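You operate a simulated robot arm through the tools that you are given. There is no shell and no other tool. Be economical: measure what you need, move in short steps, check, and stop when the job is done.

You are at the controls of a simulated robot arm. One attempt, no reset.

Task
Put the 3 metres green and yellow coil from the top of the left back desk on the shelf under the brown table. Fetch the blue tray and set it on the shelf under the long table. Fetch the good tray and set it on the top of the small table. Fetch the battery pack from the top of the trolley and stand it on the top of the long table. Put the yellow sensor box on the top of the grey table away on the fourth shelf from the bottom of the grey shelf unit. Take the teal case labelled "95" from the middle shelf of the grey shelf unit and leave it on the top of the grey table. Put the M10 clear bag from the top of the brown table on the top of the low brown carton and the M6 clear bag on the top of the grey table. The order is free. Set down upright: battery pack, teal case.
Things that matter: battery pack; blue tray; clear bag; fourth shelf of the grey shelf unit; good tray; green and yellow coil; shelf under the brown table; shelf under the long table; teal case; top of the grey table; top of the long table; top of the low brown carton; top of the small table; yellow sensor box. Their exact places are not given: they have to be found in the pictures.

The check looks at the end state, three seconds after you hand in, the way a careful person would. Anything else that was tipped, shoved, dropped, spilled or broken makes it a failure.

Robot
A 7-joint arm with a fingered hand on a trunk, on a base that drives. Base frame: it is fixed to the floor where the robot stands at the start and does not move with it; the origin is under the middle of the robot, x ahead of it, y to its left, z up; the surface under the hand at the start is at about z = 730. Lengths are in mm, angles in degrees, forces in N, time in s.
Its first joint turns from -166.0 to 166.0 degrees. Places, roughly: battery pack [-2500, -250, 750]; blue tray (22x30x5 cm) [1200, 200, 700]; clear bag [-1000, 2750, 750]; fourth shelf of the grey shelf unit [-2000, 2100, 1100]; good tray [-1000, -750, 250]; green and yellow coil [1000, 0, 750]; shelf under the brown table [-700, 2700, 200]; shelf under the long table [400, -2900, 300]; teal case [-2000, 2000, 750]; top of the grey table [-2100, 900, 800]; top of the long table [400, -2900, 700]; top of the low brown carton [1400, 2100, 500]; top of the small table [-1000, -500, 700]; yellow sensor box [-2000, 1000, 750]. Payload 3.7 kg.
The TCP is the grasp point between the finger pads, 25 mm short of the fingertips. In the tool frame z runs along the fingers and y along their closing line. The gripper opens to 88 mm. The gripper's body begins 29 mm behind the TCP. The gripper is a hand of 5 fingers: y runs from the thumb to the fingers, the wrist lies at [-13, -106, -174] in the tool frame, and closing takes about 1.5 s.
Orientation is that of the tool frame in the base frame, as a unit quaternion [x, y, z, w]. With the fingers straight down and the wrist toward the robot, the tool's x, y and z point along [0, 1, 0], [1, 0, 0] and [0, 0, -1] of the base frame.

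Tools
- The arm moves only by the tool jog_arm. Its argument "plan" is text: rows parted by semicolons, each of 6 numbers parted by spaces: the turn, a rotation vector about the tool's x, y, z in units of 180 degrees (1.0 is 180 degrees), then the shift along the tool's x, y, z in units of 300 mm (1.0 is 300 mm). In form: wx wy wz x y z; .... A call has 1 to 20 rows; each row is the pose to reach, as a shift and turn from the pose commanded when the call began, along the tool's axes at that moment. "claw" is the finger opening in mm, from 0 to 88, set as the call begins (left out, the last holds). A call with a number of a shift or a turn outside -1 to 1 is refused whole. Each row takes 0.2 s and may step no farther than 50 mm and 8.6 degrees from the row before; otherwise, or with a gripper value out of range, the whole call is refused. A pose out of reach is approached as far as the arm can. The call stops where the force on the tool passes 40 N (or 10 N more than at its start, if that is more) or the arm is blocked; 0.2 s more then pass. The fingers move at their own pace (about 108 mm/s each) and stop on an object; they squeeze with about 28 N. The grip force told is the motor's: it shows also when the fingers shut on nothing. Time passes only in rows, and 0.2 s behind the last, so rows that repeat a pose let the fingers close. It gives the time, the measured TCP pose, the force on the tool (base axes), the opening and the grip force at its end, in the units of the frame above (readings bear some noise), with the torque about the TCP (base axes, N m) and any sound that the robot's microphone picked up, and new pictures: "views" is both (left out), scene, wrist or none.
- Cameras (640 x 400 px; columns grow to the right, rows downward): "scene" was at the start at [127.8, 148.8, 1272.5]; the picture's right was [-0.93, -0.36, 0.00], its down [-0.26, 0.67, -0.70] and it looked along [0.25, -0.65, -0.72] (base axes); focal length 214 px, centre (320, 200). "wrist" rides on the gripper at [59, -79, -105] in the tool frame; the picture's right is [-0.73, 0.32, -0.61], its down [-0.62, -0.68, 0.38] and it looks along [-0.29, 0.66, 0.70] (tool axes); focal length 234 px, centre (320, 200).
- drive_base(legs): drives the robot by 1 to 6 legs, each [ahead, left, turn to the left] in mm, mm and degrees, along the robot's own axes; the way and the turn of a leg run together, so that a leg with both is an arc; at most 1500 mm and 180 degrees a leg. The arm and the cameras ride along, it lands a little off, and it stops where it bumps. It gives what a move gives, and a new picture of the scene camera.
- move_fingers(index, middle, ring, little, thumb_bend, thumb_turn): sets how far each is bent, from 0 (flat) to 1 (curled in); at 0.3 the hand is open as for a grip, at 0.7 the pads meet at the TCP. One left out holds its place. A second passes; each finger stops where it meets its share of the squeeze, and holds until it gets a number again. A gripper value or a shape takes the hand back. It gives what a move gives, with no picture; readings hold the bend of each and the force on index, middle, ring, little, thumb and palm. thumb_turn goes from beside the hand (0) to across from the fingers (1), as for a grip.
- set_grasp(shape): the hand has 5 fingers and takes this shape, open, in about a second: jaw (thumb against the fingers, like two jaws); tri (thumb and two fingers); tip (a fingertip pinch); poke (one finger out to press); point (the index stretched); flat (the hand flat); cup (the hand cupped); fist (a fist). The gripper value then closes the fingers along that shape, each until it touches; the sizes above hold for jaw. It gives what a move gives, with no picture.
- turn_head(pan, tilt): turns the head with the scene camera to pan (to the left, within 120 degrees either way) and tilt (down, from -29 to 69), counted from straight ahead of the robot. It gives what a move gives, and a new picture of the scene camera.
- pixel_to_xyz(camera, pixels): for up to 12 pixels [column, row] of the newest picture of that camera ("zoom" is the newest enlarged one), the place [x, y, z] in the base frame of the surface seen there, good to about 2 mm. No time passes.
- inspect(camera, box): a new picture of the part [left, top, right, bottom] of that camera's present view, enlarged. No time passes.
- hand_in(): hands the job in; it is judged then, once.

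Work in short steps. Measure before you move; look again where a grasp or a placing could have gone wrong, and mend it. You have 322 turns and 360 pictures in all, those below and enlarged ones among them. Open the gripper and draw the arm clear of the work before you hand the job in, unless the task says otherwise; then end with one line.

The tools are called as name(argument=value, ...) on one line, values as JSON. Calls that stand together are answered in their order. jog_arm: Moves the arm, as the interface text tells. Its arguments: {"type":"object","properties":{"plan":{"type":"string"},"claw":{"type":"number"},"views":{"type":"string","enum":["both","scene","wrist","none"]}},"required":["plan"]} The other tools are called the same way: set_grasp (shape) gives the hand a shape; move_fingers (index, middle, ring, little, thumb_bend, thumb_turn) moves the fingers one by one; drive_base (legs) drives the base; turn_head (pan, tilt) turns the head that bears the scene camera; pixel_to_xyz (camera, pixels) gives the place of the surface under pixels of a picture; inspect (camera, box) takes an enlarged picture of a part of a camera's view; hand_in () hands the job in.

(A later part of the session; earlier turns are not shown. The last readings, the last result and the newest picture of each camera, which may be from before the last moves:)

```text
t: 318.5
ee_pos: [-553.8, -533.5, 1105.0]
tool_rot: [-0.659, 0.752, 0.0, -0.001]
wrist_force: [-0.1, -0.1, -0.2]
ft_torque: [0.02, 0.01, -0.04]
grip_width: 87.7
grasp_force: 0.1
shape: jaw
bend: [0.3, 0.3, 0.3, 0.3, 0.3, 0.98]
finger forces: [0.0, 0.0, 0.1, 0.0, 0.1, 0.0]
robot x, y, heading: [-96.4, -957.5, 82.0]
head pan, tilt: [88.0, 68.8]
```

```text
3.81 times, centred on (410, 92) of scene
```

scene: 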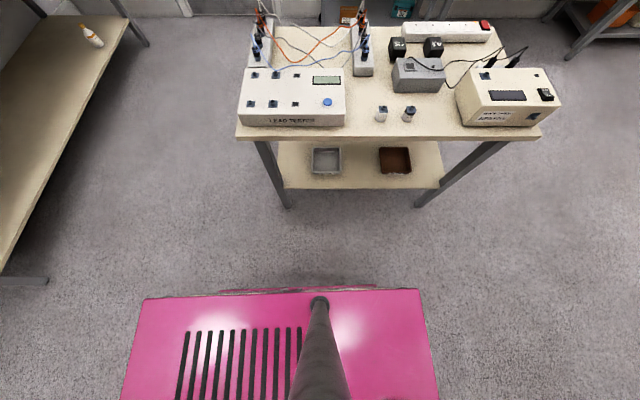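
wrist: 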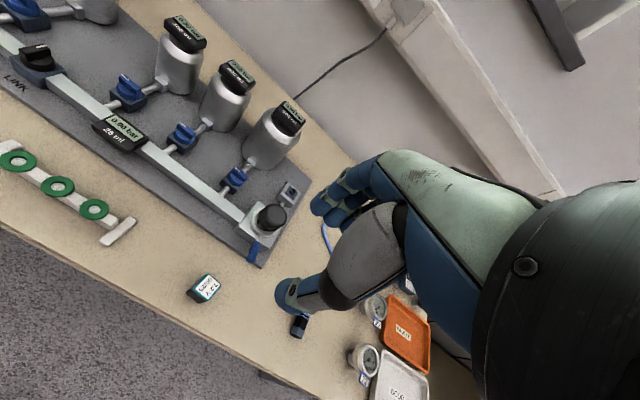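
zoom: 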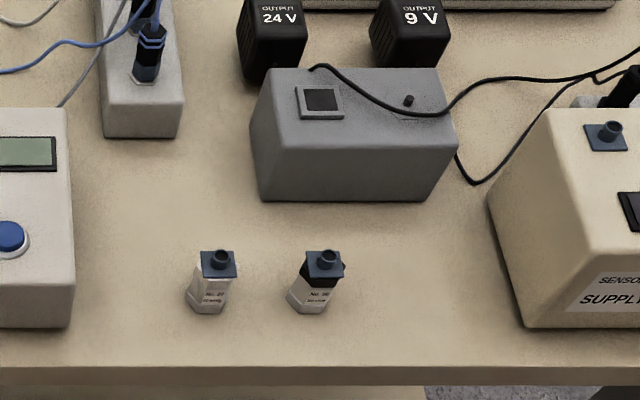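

pixel_to_xyz(camera="zoom", pixels=[[76, 325], [76, 150], [140, 140], [255, 200], [450, 200], [345, 305], [520, 325], [490, 220], [400, 368], [185, 310], [185, 140], [460, 160]])

```text
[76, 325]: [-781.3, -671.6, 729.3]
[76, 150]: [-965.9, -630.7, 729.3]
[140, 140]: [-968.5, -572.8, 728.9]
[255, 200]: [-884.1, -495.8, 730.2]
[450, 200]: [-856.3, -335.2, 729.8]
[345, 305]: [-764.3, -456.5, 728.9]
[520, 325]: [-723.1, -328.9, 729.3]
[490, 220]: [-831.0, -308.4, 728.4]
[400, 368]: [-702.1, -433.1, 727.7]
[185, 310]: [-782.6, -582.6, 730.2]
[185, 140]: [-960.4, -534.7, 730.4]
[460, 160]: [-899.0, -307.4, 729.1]
```

pixel_to_xyz(camera="zoom", pixels=[[218, 253], [205, 256], [232, 256], [220, 270], [212, 300], [190, 300], [230, 300], [325, 253], [343, 265], [335, 300], [60, 240], [160, 100]])

```text
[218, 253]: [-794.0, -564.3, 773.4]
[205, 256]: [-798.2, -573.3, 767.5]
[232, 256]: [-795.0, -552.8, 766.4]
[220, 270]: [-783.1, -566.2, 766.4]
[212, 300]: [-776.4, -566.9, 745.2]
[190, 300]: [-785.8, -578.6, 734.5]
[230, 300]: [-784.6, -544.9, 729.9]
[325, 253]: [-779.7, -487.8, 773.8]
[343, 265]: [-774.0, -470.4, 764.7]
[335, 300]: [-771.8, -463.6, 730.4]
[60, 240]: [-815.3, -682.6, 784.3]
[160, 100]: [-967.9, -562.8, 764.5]
```

Knob 1 is only 774 high with its back at v≈720, so the centre zone at about (-893,-567) fits the 130 mm tray. Now go down in front of the shelf to pick the tray by its near wall.

jog_arm(plan="0 0 0 0.13 0.03 0; 0 0 0 0.27 0.06 0; 0 0 0 0.4 0.1 0; 0 0 0 0.54 0.13 0; 0 0 0 0.697 0.16 0; 0 0 0 0.697 0.16 0.15; 0 0 0 0.697 0.16 0.3; 0 0 0 0.697 0.16 0.45; 0 0 0 0.697 0.16 0.6; 0 0 0 0.697 0.16 0.75; 0 0 0 0.697 0.16 0.9; 0 0 0 0.697 0.16 1; 0 0 0 0.697 0.16 1", views="none")

jog_arm(plan="0 0 0 0 0 0.15; 0 0 0 0 0 0.3; 0 0 0 0 0 0.45; 0 0 0 0 0 0.6; 0 0 0 0 0 0.75; 0 0 0 0 0 0.9; 0 0 0 0 0 1; 0 0 0 0 0 1")

```text
t: 321.3
ee_pos: [-629.5, -736.0, 805.5]
tool_rot: [-0.658, 0.753, 0.0, -0.001]
wrist_force: [0.0, 0.1, 0.6]
ft_torque: [0.03, 0.01, -0.02]
grip_width: 87.5
grasp_force: 0.0
shape: jaw
bend: [0.3, 0.3, 0.3, 0.3, 0.3, 0.98]
finger forces: [0.1, 0.0, 0.0, 0.0, 0.0, 0.0]
robot x, y, heading: [-96.8, -957.1, 82.4]
head pan, tilt: [88.0, 68.8]
```

```text
t: 322.2
ee_pos: [-648.6, -675.2, 772.2]
tool_rot: [-0.616, 0.782, 0.037, -0.09]
wrist_force: [-0.2, -0.1, 0.4]
ft_torque: [0.03, 0.0, -0.01]
grip_width: 87.9
grasp_force: 0.1
shape: jaw
bend: [0.3, 0.3, 0.3, 0.3, 0.3, 0.98]
finger forces: [0.0, 0.0, 0.1, 0.0, 0.0, 0.0]
robot x, y, heading: [-97.1, -961.2, 82.1]
head pan, tilt: [88.0, 68.8]
stopped in row 4: the arm was blocked; the commanded pose is now the measured one
```

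scene: 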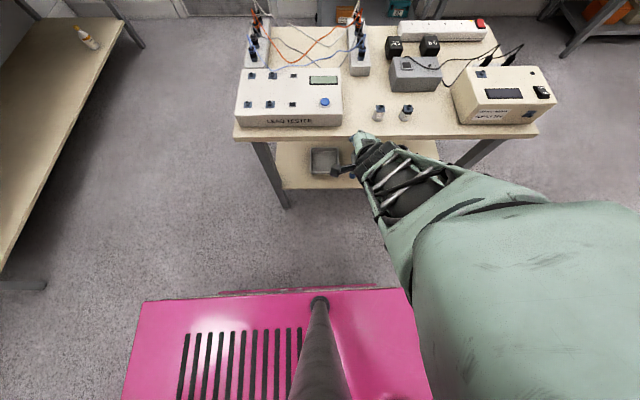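
wrist: 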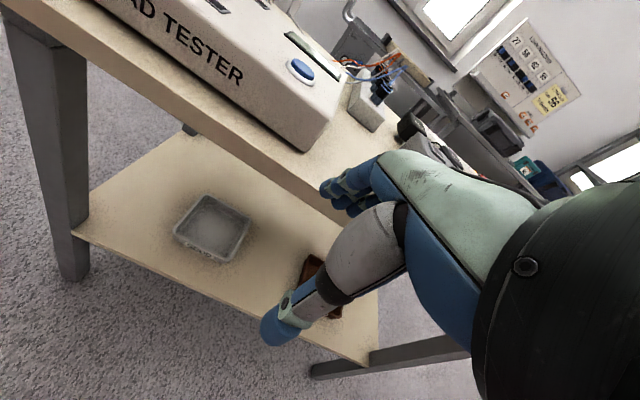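

The arm could not fold that close. Rise, drive back 380 mm so the tray is at a diagonal with more reach, and restore the orientation.

jog_arm(plan="0 0 0 0 0 -0.12; 0 0 0 0 0 -0.25; 0 0 0 0 0 -0.4; 0.025 -0.013 -0.016 0 0 -0.5; 0.055 -0.027 -0.033 0 0 -0.6; 0.055 -0.027 -0.033 0 0 -0.6", views="none")

drive_base(legs=[[-380, 0, 0]])

```text
t: 323.6
ee_pos: [-615.3, -670.3, 946.1]
tool_rot: [-0.661, 0.751, -0.002, 0.001]
wrist_force: [0.4, -0.1, 0.0]
ft_torque: [0.01, 0.0, -0.02]
grip_width: 88.0
grasp_force: 0.1
shape: jaw
bend: [0.3, 0.3, 0.3, 0.3, 0.3, 0.98]
finger forces: [0.0, 0.1, 0.0, 0.0, 0.0, 0.1]
robot x, y, heading: [-97.0, -956.5, 82.4]
head pan, tilt: [88.0, 68.8]
```

```text
t: 326.1
ee_pos: [-665.9, -1047.5, 946.0]
tool_rot: [-0.662, 0.749, -0.001, 0.001]
wrist_force: [0.0, -0.1, -0.6]
ft_torque: [-0.03, 0.0, 0.0]
grip_width: 87.8
grasp_force: 0.0
shape: jaw
bend: [0.3, 0.3, 0.3, 0.3, 0.3, 0.98]
finger forces: [0.0, 0.0, 0.0, 0.0, 0.0, 0.0]
robot x, y, heading: [-141.2, -1337.9, 82.4]
head pan, tilt: [88.0, 68.8]
```

scene: 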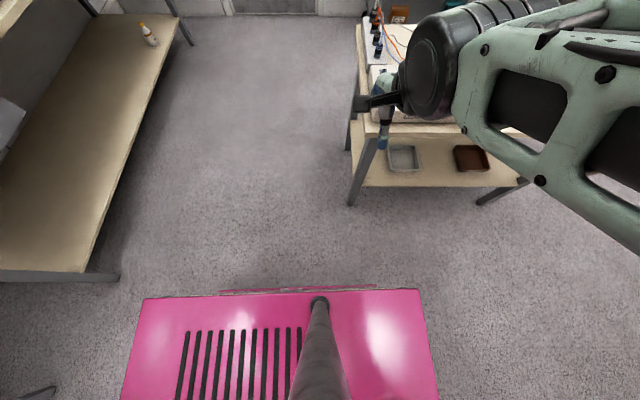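

jog_arm(plan="0 0 0 -0.13 0 0; 0 0 0 -0.27 0 0; 0 0 0 -0.41 0 0; 0 0 0 -0.55 0 0; 0 0 0 -0.7 0 0; 0 0 0 -0.85 0 0; 0 0 0 -1 0 0; 0 0 0 -1 0 0.14; 0 0 0 -1 0 0.28; 0 0 0 -1 0 0.42; 0 0 0 -1 0 0.56; 0 0 0 -1 0 0.7; 0 0 0 -1 0 0.85; 0 0 0 -1 0 1; 0 0 0 -1 0 1")

```text
t: 329.2
ee_pos: [-629.3, -749.6, 646.6]
tool_rot: [-0.662, 0.749, -0.001, 0.0]
wrist_force: [0.7, -1.0, -0.2]
ft_torque: [0.01, 0.0, 0.0]
grip_width: 87.9
grasp_force: 0.0
shape: jaw
bend: [0.3, 0.3, 0.3, 0.3, 0.3, 0.98]
finger forces: [0.0, 0.0, 0.0, 0.0, 0.0, 0.0]
robot x, y, heading: [-144.7, -1334.8, 82.5]
head pan, tilt: [88.0, 68.8]
```

scene: 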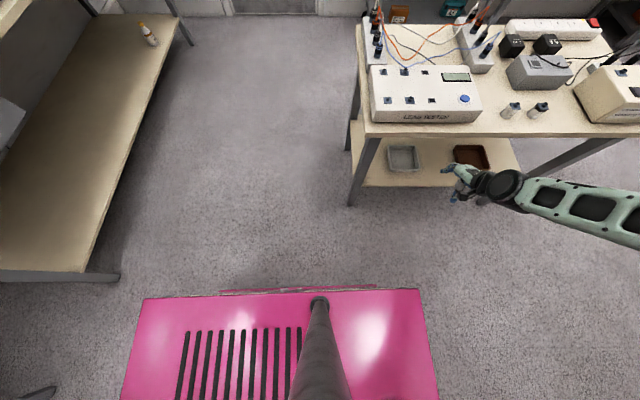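
wrist: 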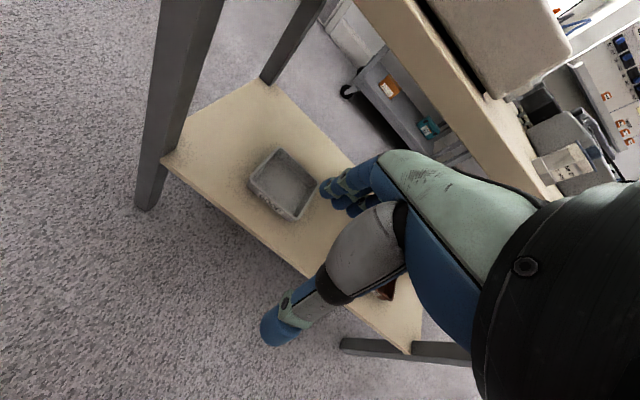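

Lower to z≈385.

jog_arm(plan="0 0 0 0 0 0.14; 0 0 0 0 0 0.28; 0 0 0 0 0 0.42; 0 0 0 0 0 0.56; 0 0 0 0 0 0.7; 0 0 0 0 0 0.82; 0 0 0 0 0 0.87; 0 0 0 0 0 0.87")

```text
t: 331.1
ee_pos: [-627.3, -749.0, 384.5]
tool_rot: [-0.662, 0.749, -0.001, 0.0]
wrist_force: [0.9, -0.4, -0.1]
ft_torque: [-0.04, 0.01, -0.02]
grip_width: 87.8
grasp_force: 0.0
shape: jaw
bend: [0.3, 0.3, 0.3, 0.3, 0.3, 0.98]
finger forces: [0.0, 0.0, 0.0, 0.0, 0.1, 0.0]
robot x, y, heading: [-145.6, -1336.3, 82.3]
head pan, tilt: [88.0, 68.8]
```

scene: 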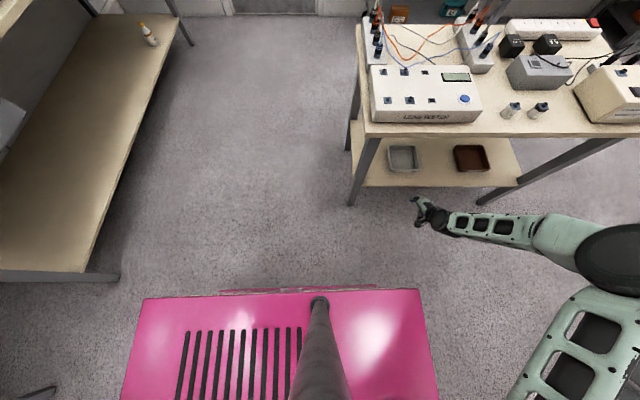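
wrist: 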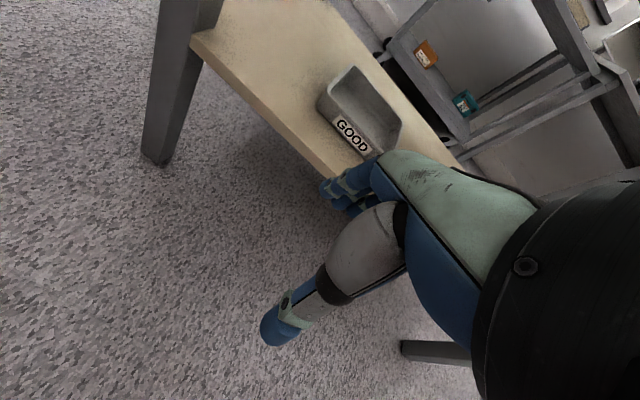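

inspect(camera="wrist", box=[290, 50, 430, 180])

inspect(camera="scene", box=[370, 130, 450, 185])

```text
3.08 times, centred on (360, 115) of wrist
```

zoom: 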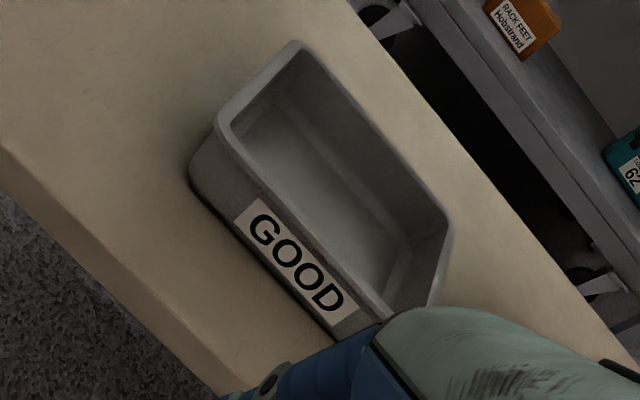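

```text
7.27 times, centred on (410, 158) of scene
```

zoom: 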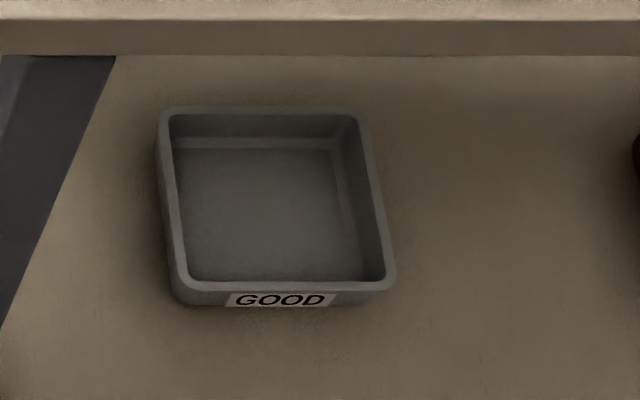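

pixel_to_xyz(camera="zoom", pixels=[[180, 286], [390, 282], [285, 286], [285, 275], [162, 115], [362, 112], [262, 111], [270, 220], [285, 300], [376, 200], [168, 200]])

```text
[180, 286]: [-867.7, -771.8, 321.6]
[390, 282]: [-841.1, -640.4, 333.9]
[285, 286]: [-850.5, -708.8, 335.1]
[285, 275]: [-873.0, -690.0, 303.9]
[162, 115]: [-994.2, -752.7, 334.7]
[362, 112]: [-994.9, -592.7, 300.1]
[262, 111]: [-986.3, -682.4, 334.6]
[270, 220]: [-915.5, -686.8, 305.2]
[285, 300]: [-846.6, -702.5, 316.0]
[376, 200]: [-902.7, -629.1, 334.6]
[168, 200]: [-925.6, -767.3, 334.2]
```

Tray rim is ~140×138, z=335. Measure the free zone precisely from here.

inspect(camera="scene", box=[450, 40, 570, 130])

```text
4.44 times, centred on (510, 85) of scene
```

zoom: 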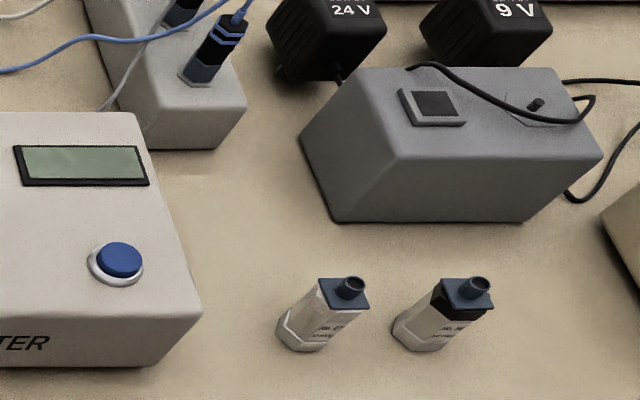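

pixel_to_xyz(camera="zoom", pixels=[[150, 368], [202, 318], [205, 310], [170, 225], [163, 152], [210, 150], [245, 105], [300, 145], [335, 220], [318, 190], [280, 330], [520, 220]])

```text
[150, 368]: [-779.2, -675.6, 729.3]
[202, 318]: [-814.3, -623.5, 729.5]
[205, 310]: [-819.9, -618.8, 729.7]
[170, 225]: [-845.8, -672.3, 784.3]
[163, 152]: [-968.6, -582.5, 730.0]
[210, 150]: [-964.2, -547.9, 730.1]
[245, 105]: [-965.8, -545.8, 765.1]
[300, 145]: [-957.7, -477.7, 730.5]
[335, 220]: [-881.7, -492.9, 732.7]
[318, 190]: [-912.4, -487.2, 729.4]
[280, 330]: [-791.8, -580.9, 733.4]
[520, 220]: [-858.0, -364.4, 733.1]
```

Zone is 169×159 between tester, grey box, strip and knob: fits. Advance over the tray's near wall at (-853,-706).

jog_arm(plan="0 0 0 -0.01 0.1 0; 0 0 0 -0.02 0.2 0; 0 0 0 -0.03 0.3 0; 0 0 0 -0.04 0.4 0; 0 0 0 -0.049 0.5 0; 0 0 0 -0.049 0.6 0; 0 0 0 -0.049 0.7 0; 0 0 0 -0.049 0.765 0; 0 0 0 -0.049 0.765 0")

```text
t: 333.1
ee_pos: [-854.7, -707.0, 383.7]
tool_rot: [-0.662, 0.75, -0.001, 0.001]
wrist_force: [-0.3, 1.0, -0.4]
ft_torque: [-0.01, 0.0, 0.01]
grip_width: 87.6
grasp_force: 0.2
shape: jaw
bend: [0.3, 0.3, 0.3, 0.3, 0.3, 0.98]
finger forces: [0.0, 0.1, 0.0, 0.0, 0.0, 0.0]
robot x, y, heading: [-144.4, -1335.8, 82.4]
head pan, tilt: [88.0, 68.8]
```

scene: 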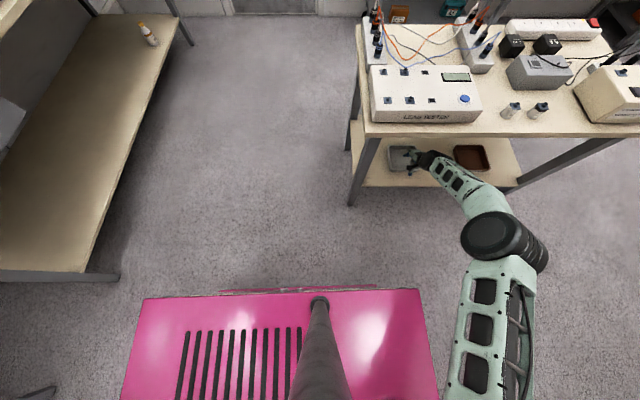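
wrist: 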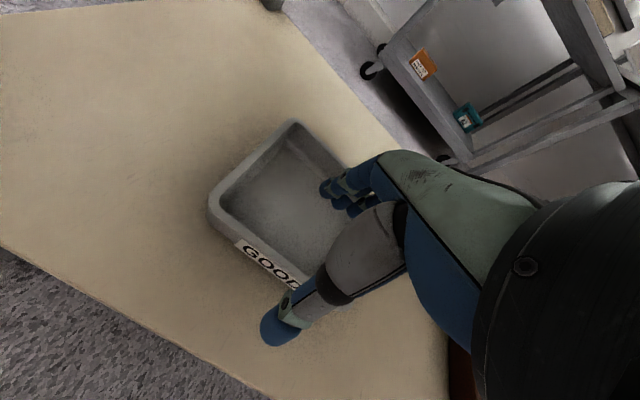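

Fingers over the inside, thumb outside. Descend to z≈335 and close on the wall.

jog_arm(plan="0 0 0 0 0 0.06; 0 0 0 0 0 0.12; 0 0 0 0 0 0.162; 0 0 0 0 0 0.162", views="none")

jog_arm(plan="0 0 0 0 0 0; 0 0 0 0 0 0; 0 0 0 0 0 0; 0 0 0 0 0 0; 0 0 0 0 0 0; 0 0 0 0 0 0; 0 0 0 0 0 0; 0 0 0 0 0 0; 0 0 0 0 0 0", claw=0, views="wrist")

```text
t: 334.1
ee_pos: [-853.2, -707.3, 335.6]
tool_rot: [-0.662, 0.75, -0.001, 0.001]
wrist_force: [0.4, 0.2, 0.1]
ft_torque: [0.03, 0.01, 0.03]
grip_width: 87.8
grasp_force: 0.1
shape: jaw
bend: [0.3, 0.3, 0.3, 0.3, 0.3, 0.98]
finger forces: [0.1, 0.1, 0.1, 0.0, 0.1, 0.1]
robot x, y, heading: [-149.1, -1334.5, 82.4]
head pan, tilt: [88.0, 68.8]
```

```text
t: 336.1
ee_pos: [-853.1, -707.4, 335.1]
tool_rot: [-0.663, 0.749, -0.001, 0.0]
wrist_force: [-0.2, -0.1, -0.8]
ft_torque: [-0.01, 0.06, 0.03]
grip_width: 0.0
grasp_force: 27.8
shape: jaw
bend: [0.7, 0.7, 0.7, 0.7, 0.71, 1.0]
finger forces: [15.2, 6.4, 2.7, 0.5, 24.8, 0.1]
robot x, y, heading: [-144.4, -1333.5, 82.6]
head pan, tilt: [88.0, 68.8]
```

wrist: 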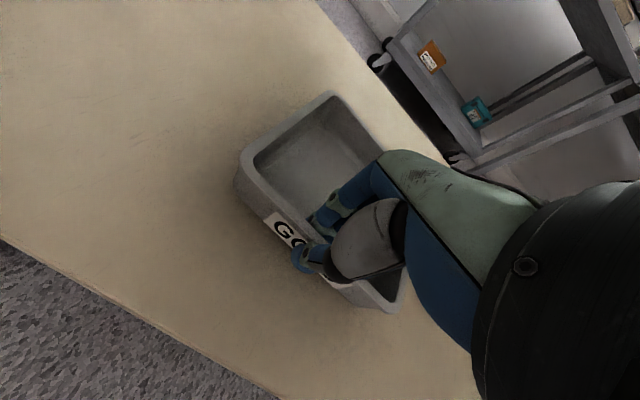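

Closed on the wall. Lift 25 mm to check.

jog_arm(plan="0 0 0 0 0 -0.03; 0 0 0 0 0 -0.06; 0 0 0 0 0 -0.085; 0 0 0 0 0 -0.085")

```text
t: 337.1
ee_pos: [-853.5, -707.8, 360.6]
tool_rot: [-0.661, 0.75, -0.001, 0.001]
wrist_force: [0.8, -0.2, -1.2]
ft_torque: [-0.05, -0.02, -0.01]
grip_width: 0.0
grasp_force: 28.1
shape: jaw
bend: [0.7, 0.7, 0.7, 0.7, 0.72, 1.0]
finger forces: [17.0, 5.8, 2.6, 0.5, 25.7, 0.1]
robot x, y, heading: [-146.2, -1337.9, 82.4]
head pan, tilt: [88.0, 68.8]
```

scene: 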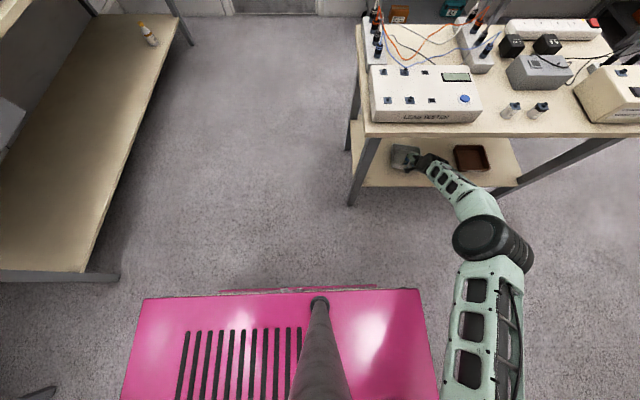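
wrist: 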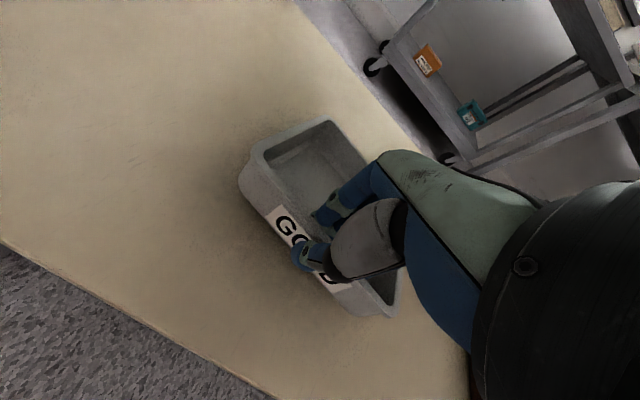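

inspect(camera="scene", box=[370, 130, 450, 185])

pixel_to_xyz(camera="zoom", pixels=[[165, 125], [262, 115], [180, 270], [170, 200], [260, 160]])

```text
7.27 times, centred on (410, 158) of scene
```

zoom: 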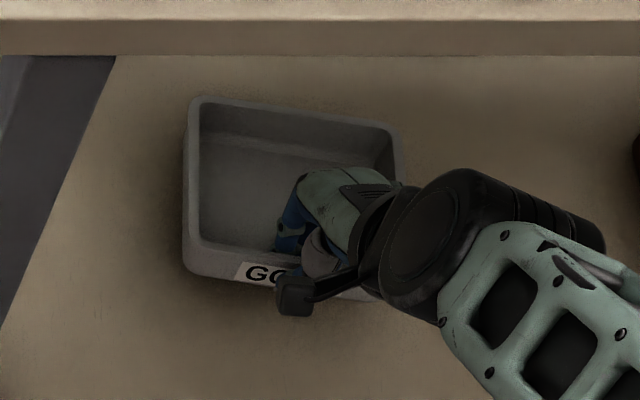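

```text
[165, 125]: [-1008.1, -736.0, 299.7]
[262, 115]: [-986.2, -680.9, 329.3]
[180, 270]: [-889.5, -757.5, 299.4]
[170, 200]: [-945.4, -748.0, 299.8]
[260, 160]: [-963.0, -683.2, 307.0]
```

The tray droops about the pinch line. Set it back, release, and regrip with a forward pitch so thumb presses low and fingers high.

jog_arm(plan="0 0 0 0 0 0.03; 0 0 0 0 0 0.06; 0 0 0 0 0 0.08; 0 0 0 0 0 0.08", views="none")

jog_arm(plan="0 0 0 0 0 0; 0 0 0 0 0 0; 0 0 0 0 0 0; 0 0 0 0 0 0; 0 0 0 0 0 0; 0 0 0 0 0 0; 0 0 0 0 0 -0.08; 0 0 0 0 0 -0.16; 0 0 0 0 0 -0.16", claw=88, views="both")

inspect(camera="scene", box=[370, 130, 450, 185])

```text
t: 338.1
ee_pos: [-853.9, -707.6, 337.5]
tool_rot: [-0.662, 0.75, -0.001, 0.001]
wrist_force: [-0.4, 0.2, 0.4]
ft_torque: [0.0, 0.06, 0.01]
grip_width: 0.0
grasp_force: 28.0
shape: jaw
bend: [0.7, 0.7, 0.7, 0.7, 0.72, 1.0]
finger forces: [17.5, 5.8, 2.3, 0.0, 25.9, 0.0]
robot x, y, heading: [-141.9, -1337.4, 82.7]
head pan, tilt: [88.0, 68.8]
```

```text
t: 340.1
ee_pos: [-854.1, -709.0, 385.1]
tool_rot: [-0.662, 0.75, -0.001, 0.001]
wrist_force: [0.3, 0.6, 0.2]
ft_torque: [-0.03, 0.01, 0.01]
grip_width: 87.6
grasp_force: 0.0
shape: jaw
bend: [0.3, 0.3, 0.3, 0.3, 0.3, 0.98]
finger forces: [0.0, 0.0, 0.0, 0.0, 0.1, 0.0]
robot x, y, heading: [-144.7, -1335.4, 82.6]
head pan, tilt: [88.0, 68.8]
```

scene: 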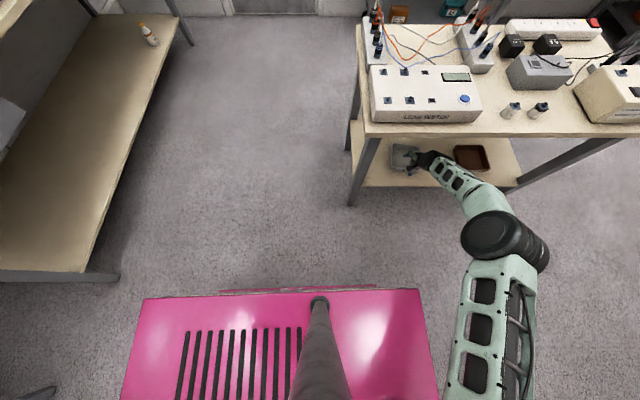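
wrist: 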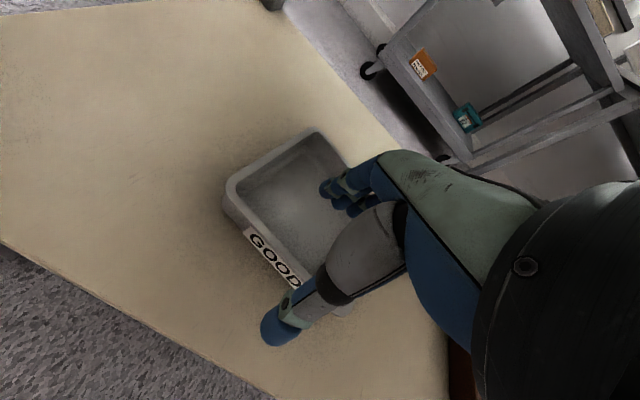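

```text
7.27 times, centred on (410, 158) of scene
```

zoom: 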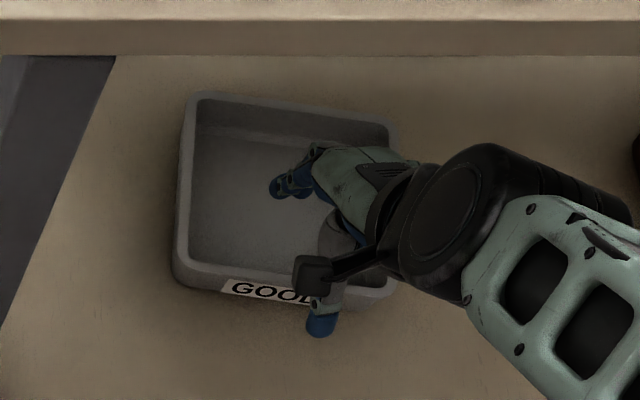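

pixel_to_xyz(camera="zoom", pixels=[[178, 264], [390, 285], [250, 275], [200, 98], [385, 125], [290, 108], [182, 180], [280, 280]])

```text
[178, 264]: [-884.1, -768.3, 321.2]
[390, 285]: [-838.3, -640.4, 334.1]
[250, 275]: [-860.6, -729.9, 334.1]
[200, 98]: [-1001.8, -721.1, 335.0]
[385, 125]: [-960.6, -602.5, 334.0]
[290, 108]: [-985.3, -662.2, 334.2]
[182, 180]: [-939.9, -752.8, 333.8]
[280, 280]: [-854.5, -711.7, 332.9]
```

Tray now sits at ~164° yaw, near wall centre ≈(-851,-700). Rotate to yaw 164°, pitch 25° forward, and descend to z≈346.

jog_arm(plan="-0.035 -0.003 0.012 -0.01 -0.01 0; -0.07 -0.005 0.024 -0.02 -0.02 0; -0.105 -0.008 0.037 -0.03 -0.023 0; -0.1385 -0.0108 0.0486 -0.03 -0.023 0; -0.1385 -0.0108 0.0486 -0.03 -0.023 0.07; -0.1385 -0.0108 0.0486 -0.03 -0.023 0.13; -0.1385 -0.0108 0.0486 -0.03 -0.023 0.13")

```text
t: 341.6
ee_pos: [-846.6, -699.0, 346.8]
tool_rot: [-0.588, 0.78, 0.172, -0.13]
wrist_force: [-0.3, 0.0, 0.3]
ft_torque: [-0.02, 0.03, 0.0]
grip_width: 87.6
grasp_force: 0.0
shape: jaw
bend: [0.3, 0.3, 0.3, 0.3, 0.3, 0.98]
finger forces: [0.0, 0.0, 0.0, 0.0, 0.1, 0.0]
robot x, y, heading: [-145.1, -1335.2, 82.7]
head pan, tilt: [88.0, 68.8]
```

scene: 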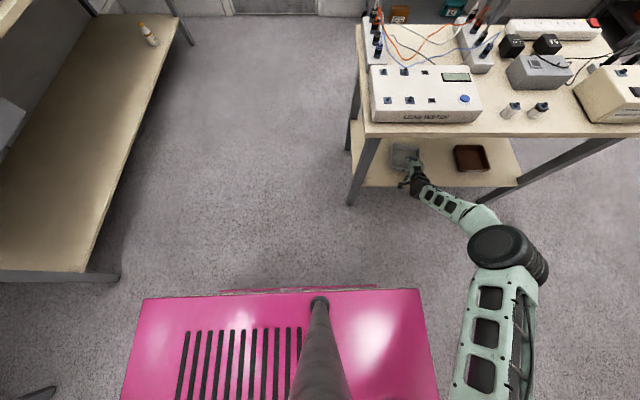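
wrist: 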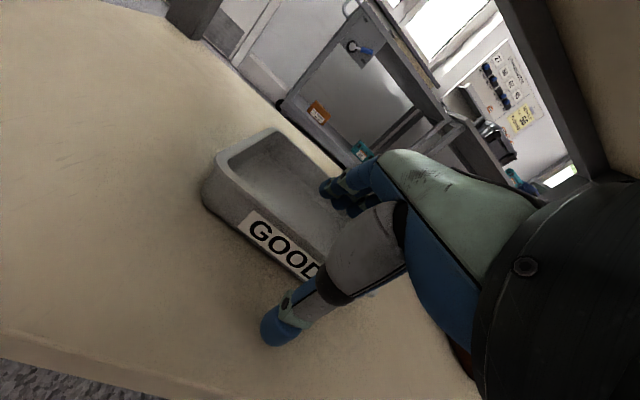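

Partly close to 40, lower 12 mm, then close fully.

jog_arm(plan="0 0 0 0 0 0; 0 0 0 0 0 0; 0 0 0 0 0 0; 0 0 0 0 0 0; 0 0 0 0 -0.008 0.018; 0 0 0 0 -0.017 0.036; 0 0 0 0 -0.017 0.036", claw=40, views="none")

jog_arm(plan="0 0 0 0 0 0; 0 0 0 0 0 0; 0 0 0 0 0 0; 0 0 0 0 0 0; 0 0 0 0 0 0; 0 0 0 0 0 0; 0 0 0 0 0 0", claw=0, views="none")

jog_arm(plan="0 0 0 0 0.014 -0.03; 0 0 0 0 0.028 -0.06; 0 0 0 0 0.042 -0.09; 0 0 0 0 0.056 -0.12; 0 0 0 0 0.056 -0.12", views="wrist")

inspect(camera="scene", box=[370, 130, 450, 185])

```text
t: 343.2
ee_pos: [-846.2, -698.4, 333.7]
tool_rot: [-0.587, 0.78, 0.172, -0.129]
wrist_force: [1.8, -0.4, 5.6]
ft_torque: [-0.05, -0.1, 0.0]
grip_width: 39.3
grasp_force: 0.1
shape: jaw
bend: [0.74, 0.46, 0.43, 0.42, 0.73, 1.0]
finger forces: [0.0, 0.1, 0.1, 0.1, 5.2, 0.0]
robot x, y, heading: [-146.1, -1338.6, 82.6]
head pan, tilt: [88.0, 68.8]
```

```text
t: 344.9
ee_pos: [-846.7, -700.1, 333.3]
tool_rot: [-0.587, 0.78, 0.172, -0.129]
wrist_force: [0.4, -0.3, -1.7]
ft_torque: [0.0, -0.11, -0.02]
grip_width: 5.1
grasp_force: 27.9
shape: jaw
bend: [0.7, 0.7, 0.7, 0.7, 0.77, 1.0]
finger forces: [13.9, 6.6, 0.0, 0.3, 20.9, 0.1]
robot x, y, heading: [-145.0, -1334.9, 82.5]
head pan, tilt: [88.0, 68.8]
```

```text
t: 346.1
ee_pos: [-845.9, -698.6, 374.8]
tool_rot: [-0.588, 0.78, 0.172, -0.129]
wrist_force: [-0.6, -0.7, -1.2]
ft_torque: [0.0, -0.08, 0.02]
grip_width: 5.3
grasp_force: 27.7
shape: jaw
bend: [0.7, 0.7, 0.7, 0.7, 0.77, 1.0]
finger forces: [13.9, 6.8, 0.0, 0.2, 21.1, 0.0]
robot x, y, heading: [-144.9, -1335.6, 82.7]
head pan, tilt: [88.0, 68.8]
```

wrist: 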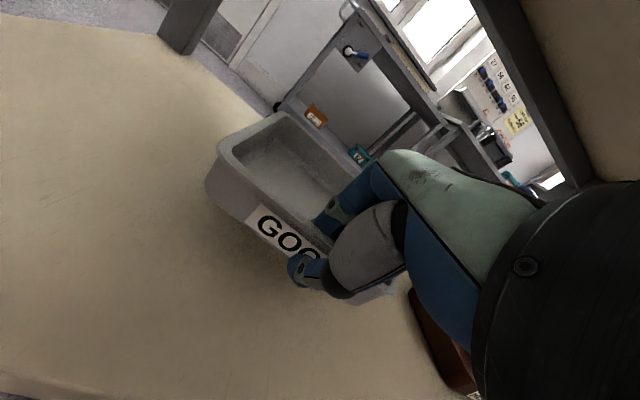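

```text
7.27 times, centred on (410, 158) of scene
```

zoom: 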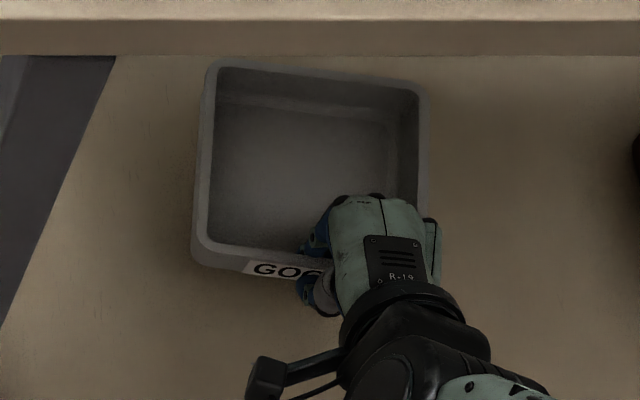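

pixel_to_xyz(camera="zoom", pixels=[[212, 72], [418, 95], [320, 80], [200, 230], [205, 150], [424, 160], [300, 160]])

```text
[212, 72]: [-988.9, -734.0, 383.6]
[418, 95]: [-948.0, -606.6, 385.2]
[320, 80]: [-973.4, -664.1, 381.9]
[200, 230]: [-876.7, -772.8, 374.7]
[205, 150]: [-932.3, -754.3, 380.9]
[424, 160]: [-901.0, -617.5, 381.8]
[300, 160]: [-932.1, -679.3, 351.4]
```

Now the tray is held level (far rim 384, near 375). Retract 270 mm out from under the table.

jog_arm(plan="0 0 0 -0.015 -0.09 -0.042; 0 0 0 -0.03 -0.18 -0.084; 0 0 0 -0.045 -0.27 -0.126; 0 0 0 -0.06 -0.36 -0.168; 0 0 0 -0.075 -0.45 -0.21; 0 0 0 -0.09 -0.54 -0.252; 0 0 0 -0.105 -0.63 -0.294; 0 0 0 -0.12 -0.72 -0.337; 0 0 0 -0.134 -0.806 -0.377; 0 0 0 -0.134 -0.806 -0.377")

```text
t: 348.2
ee_pos: [-578.1, -735.3, 375.5]
tool_rot: [-0.588, 0.78, 0.171, -0.129]
wrist_force: [0.5, 0.1, -1.9]
ft_torque: [-0.01, -0.08, -0.03]
grip_width: 5.3
grasp_force: 27.8
shape: jaw
bend: [0.7, 0.7, 0.7, 0.7, 0.77, 1.0]
finger forces: [14.2, 6.7, 0.0, 0.3, 21.4, 0.1]
robot x, y, heading: [-145.6, -1335.4, 82.4]
head pan, tilt: [88.0, 68.8]
```

scene: 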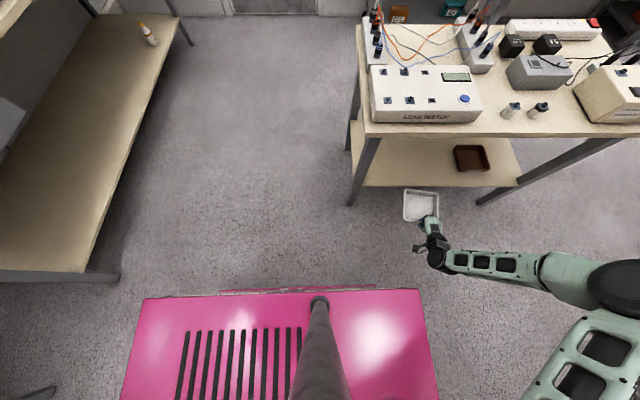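
wrist: 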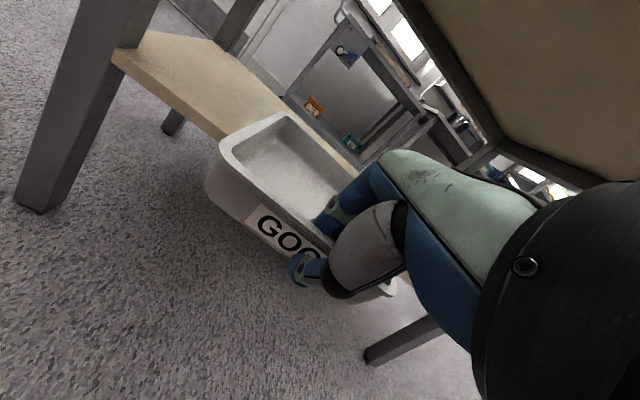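

Clear of the table. Move north 200 mm along the aisle, then rise 280.

jog_arm(plan="0 0 0 -0.13 0.018 0.008; 0 0 0 -0.26 0.036 0.017; 0 0 0 -0.39 0.054 0.025; 0 0 0 -0.52 0.072 0.034; 0 0 0 -0.659 0.09 0.042; 0 0 0 -0.659 0.155 -0.098; 0 0 0 -0.659 0.22 -0.238; 0 0 0 -0.659 0.285 -0.378; 0 0 0 -0.659 0.35 -0.518; 0 0 0 -0.659 0.415 -0.658; 0 0 0 -0.659 0.48 -0.798; 0 0 0 -0.659 0.48 -0.798")

```text
t: 350.9
ee_pos: [-551.9, -538.1, 653.0]
tool_rot: [-0.588, 0.78, 0.172, -0.13]
wrist_force: [1.2, 0.8, -1.7]
ft_torque: [-0.04, -0.14, 0.0]
grip_width: 5.1
grasp_force: 28.1
shape: jaw
bend: [0.7, 0.7, 0.7, 0.7, 0.77, 1.0]
finger forces: [14.6, 6.3, 0.0, 0.7, 21.7, 0.0]
robot x, y, heading: [-145.6, -1336.9, 82.5]
head pan, tilt: [88.0, 68.8]
```

scene: 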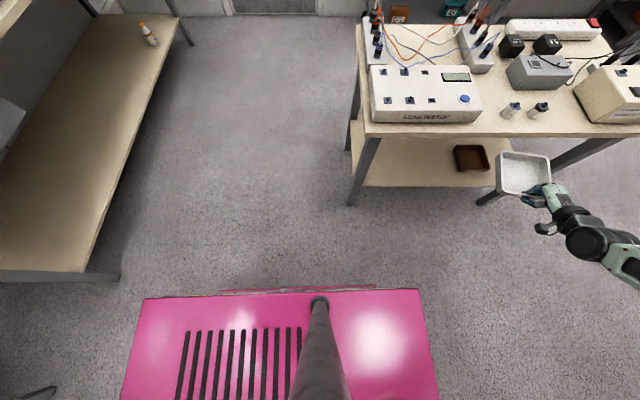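
wrist: 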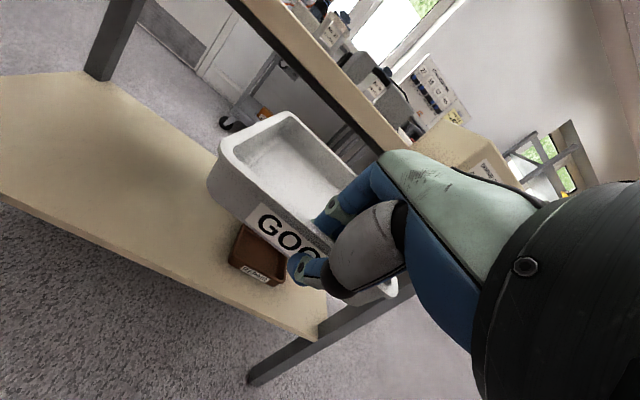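

Rise further to ~930 and level/yaw-align: tray heading to 172.5°, pitch eased so the far edge tilts slightly down.

jog_arm(plan="0 0 0 0 0.065 -0.14; 0 0 0 0 0.13 -0.28; 0 0 0 0 0.195 -0.42; 0 0 0 0 0.26 -0.56; 0 0 0 0 0.325 -0.7; 0 0 0 0 0.39 -0.84; 0 0 0 0 0.423 -0.906; 0 0 0 0 0.423 -0.906", views="none")

```text
t: 352.6
ee_pos: [-552.7, -534.7, 954.4]
tool_rot: [-0.588, 0.78, 0.171, -0.13]
wrist_force: [-0.7, 0.2, -1.3]
ft_torque: [-0.01, -0.1, 0.01]
grip_width: 4.9
grasp_force: 28.1
shape: jaw
bend: [0.7, 0.7, 0.7, 0.7, 0.78, 1.0]
finger forces: [14.8, 6.2, 0.0, 0.6, 21.8, 0.1]
robot x, y, heading: [-146.8, -1337.2, 82.6]
head pan, tilt: [88.0, 68.8]
```

jog_arm(plan="0.026 0.006 -0.0185 0.05 0.11 0.05; 0.052 0.012 -0.037 0.1 0.22 0.1; 0.0776 0.0181 -0.0556 0.16 0.33 0.155; 0.0776 0.0181 -0.0556 0.22 0.44 0.205; 0.0776 0.0181 -0.0556 0.27 0.55 0.257; 0.0776 0.0181 -0.0556 0.32 0.66 0.31; 0.0776 0.0181 -0.0556 0.378 0.772 0.36; 0.0776 0.0181 -0.0556 0.378 0.772 0.36")

turn_head(pan=65, tilt=45)

```text
t: 354.4
ee_pos: [-831.4, -573.5, 952.1]
tool_rot: [-0.67, 0.737, 0.07, -0.064]
wrist_force: [0.5, 0.0, -1.7]
ft_torque: [0.0, -0.09, 0.03]
grip_width: 4.9
grasp_force: 27.7
shape: jaw
bend: [0.7, 0.7, 0.7, 0.7, 0.78, 1.0]
finger forces: [15.0, 6.3, 0.0, 0.6, 21.7, 0.1]
robot x, y, heading: [-145.2, -1338.5, 82.4]
head pan, tilt: [88.0, 68.8]
```

scene: 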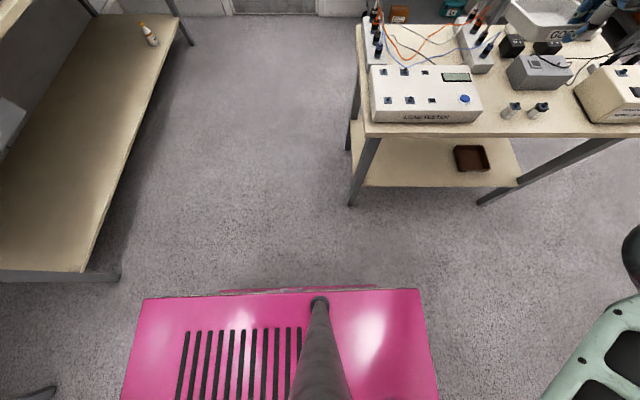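
wrist: 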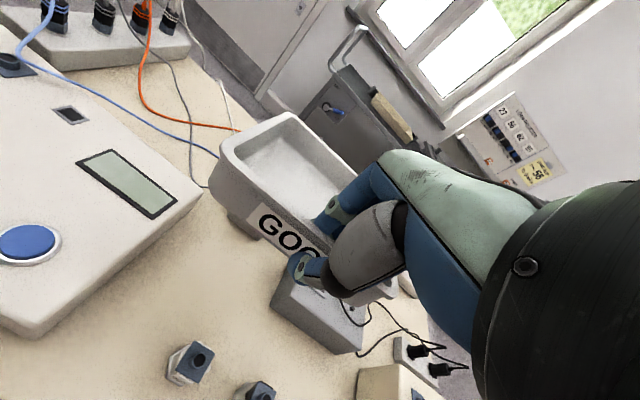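

```text
t: 355.3
ee_pos: [-829.4, -573.3, 952.8]
tool_rot: [-0.669, 0.737, 0.07, -0.063]
wrist_force: [-0.4, 0.2, -1.9]
ft_torque: [0.01, -0.07, -0.01]
grip_width: 4.8
grasp_force: 28.3
shape: jaw
bend: [0.7, 0.7, 0.7, 0.7, 0.78, 1.0]
finger forces: [14.8, 6.5, 0.1, 0.5, 21.7, 0.0]
robot x, y, heading: [-142.3, -1332.5, 82.5]
head pan, tilt: [65.0, 45.0]
```

scene: 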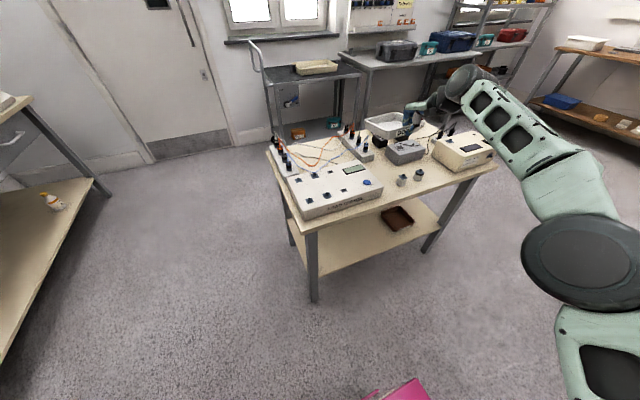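

inspect(camera="scene", box=[330, 90, 450, 180])

```text
4.44 times, centred on (390, 135) of scene
```

zoom: 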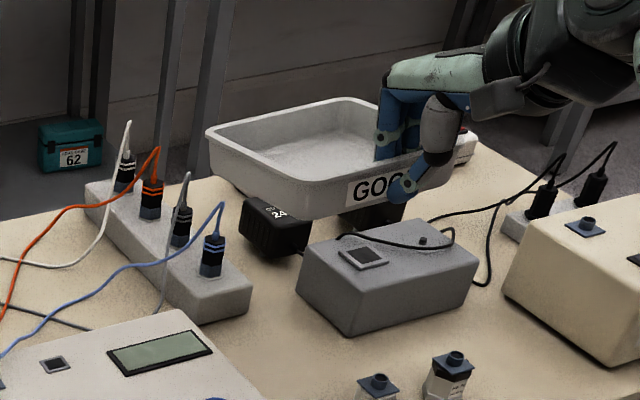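

pixel_to_xyz(camera="zoom", pixels=[[210, 132], [300, 182], [250, 155], [270, 116], [345, 100], [345, 178], [440, 195], [300, 212], [255, 190], [216, 240]])

```text
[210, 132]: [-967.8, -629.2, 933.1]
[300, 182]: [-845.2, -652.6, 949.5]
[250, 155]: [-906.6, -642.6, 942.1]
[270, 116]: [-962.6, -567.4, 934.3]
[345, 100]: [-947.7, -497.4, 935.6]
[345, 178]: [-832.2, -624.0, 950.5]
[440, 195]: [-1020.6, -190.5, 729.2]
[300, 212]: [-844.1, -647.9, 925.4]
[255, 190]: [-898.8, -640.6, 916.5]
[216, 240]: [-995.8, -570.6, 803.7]
```

Tray pose: u −756…−616, v 743…880, tilted 7° far-down; as planned. Shift 5 mm back and lower to TCP z≈792.

jog_arm(plan="0 0 0 0 -0.036 0.1; 0 0 0 0 -0.055 0.21; 0 0 0 0 -0.076 0.32; 0 0 0 0 -0.095 0.42; 0 0 0 0 -0.11 0.49; 0 0 0 0 -0.117 0.525; 0 0 0 0 -0.117 0.525")

inspect(camera="scene", box=[330, 110, 450, 200])

```text
t: 356.9
ee_pos: [-825.1, -574.1, 789.5]
tool_rot: [-0.67, 0.737, 0.069, -0.063]
wrist_force: [0.4, 0.1, -2.3]
ft_torque: [0.02, -0.07, -0.01]
grip_width: 5.0
grasp_force: 27.7
shape: jaw
bend: [0.7, 0.7, 0.7, 0.7, 0.78, 1.0]
finger forces: [14.8, 6.2, 0.0, 0.6, 21.5, 0.0]
robot x, y, heading: [-146.2, -1336.3, 82.4]
head pan, tilt: [65.0, 45.0]
```

scene: 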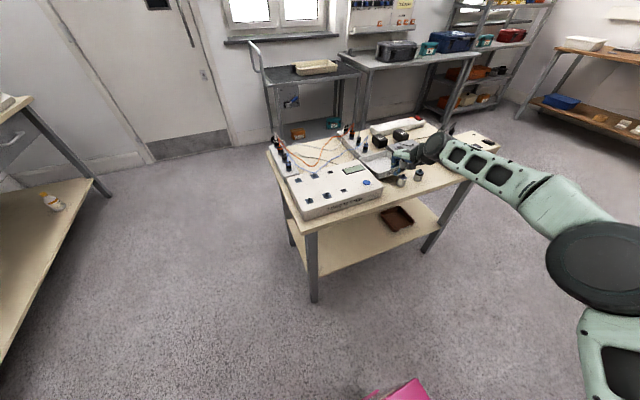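
wrist: 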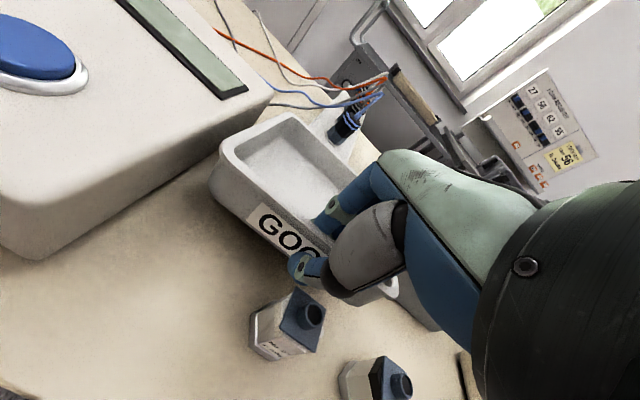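

```text
4.44 times, centred on (390, 155) of scene
```

zoom: 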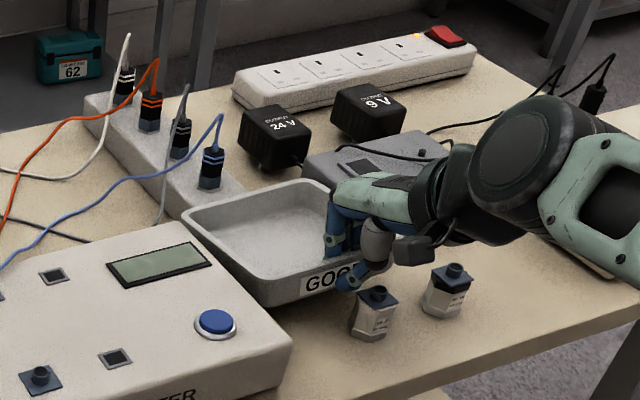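

inspect(camera="wrist", box=[210, 220, 400, 360])

pixel_to_xyz(camera="wrist", pixels=[[298, 289], [325, 305], [283, 330], [302, 278], [312, 268], [225, 210], [240, 160], [262, 113]])

```text
2.86 times, centred on (305, 290) of wrist
```

zoom: 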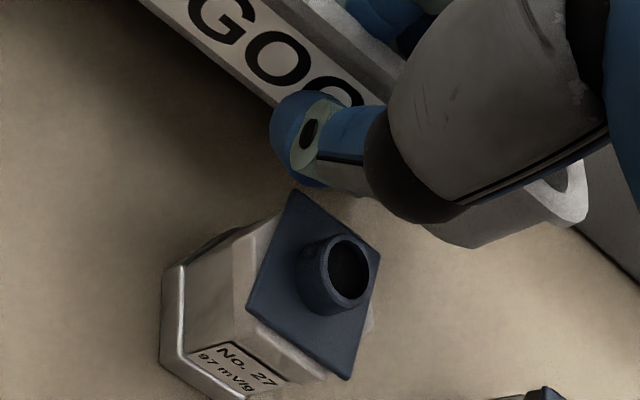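

```text
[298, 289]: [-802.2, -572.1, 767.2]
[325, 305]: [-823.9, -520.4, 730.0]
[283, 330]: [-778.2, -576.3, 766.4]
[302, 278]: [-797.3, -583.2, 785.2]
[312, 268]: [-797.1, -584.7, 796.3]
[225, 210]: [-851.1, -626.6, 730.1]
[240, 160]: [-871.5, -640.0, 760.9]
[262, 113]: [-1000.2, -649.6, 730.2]
```

The thumb is just above and beside knob 27. Shift 6 mm left, then lower 8 mm.

jog_arm(plan="0 0 0 0.02 0 0; 0 0 0 0.02 0 0; 0 0 0 0.02 -0.003 0.013; 0 0 0 0.02 -0.005 0.026; 0 0 0 0.02 -0.005 0.026", views="wrist")

```text
t: 358.1
ee_pos: [-826.7, -580.6, 782.5]
tool_rot: [-0.669, 0.738, 0.07, -0.063]
wrist_force: [1.1, -0.6, -1.2]
ft_torque: [0.0, -0.05, -0.01]
grip_width: 4.8
grasp_force: 27.7
shape: jaw
bend: [0.7, 0.7, 0.7, 0.7, 0.78, 1.0]
finger forces: [14.6, 6.3, 0.0, 0.6, 21.4, 0.0]
robot x, y, heading: [-149.0, -1334.0, 82.4]
head pan, tilt: [65.0, 45.0]
```

wrist: 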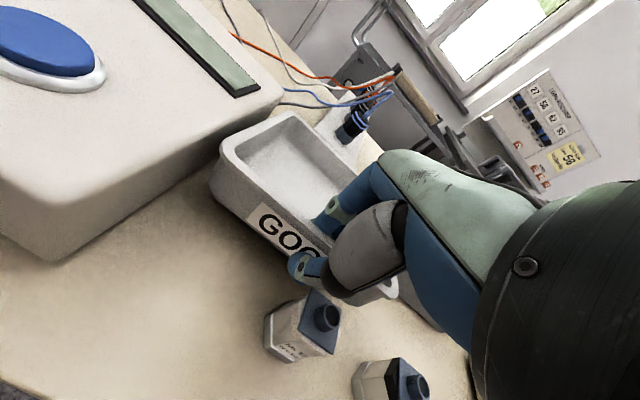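

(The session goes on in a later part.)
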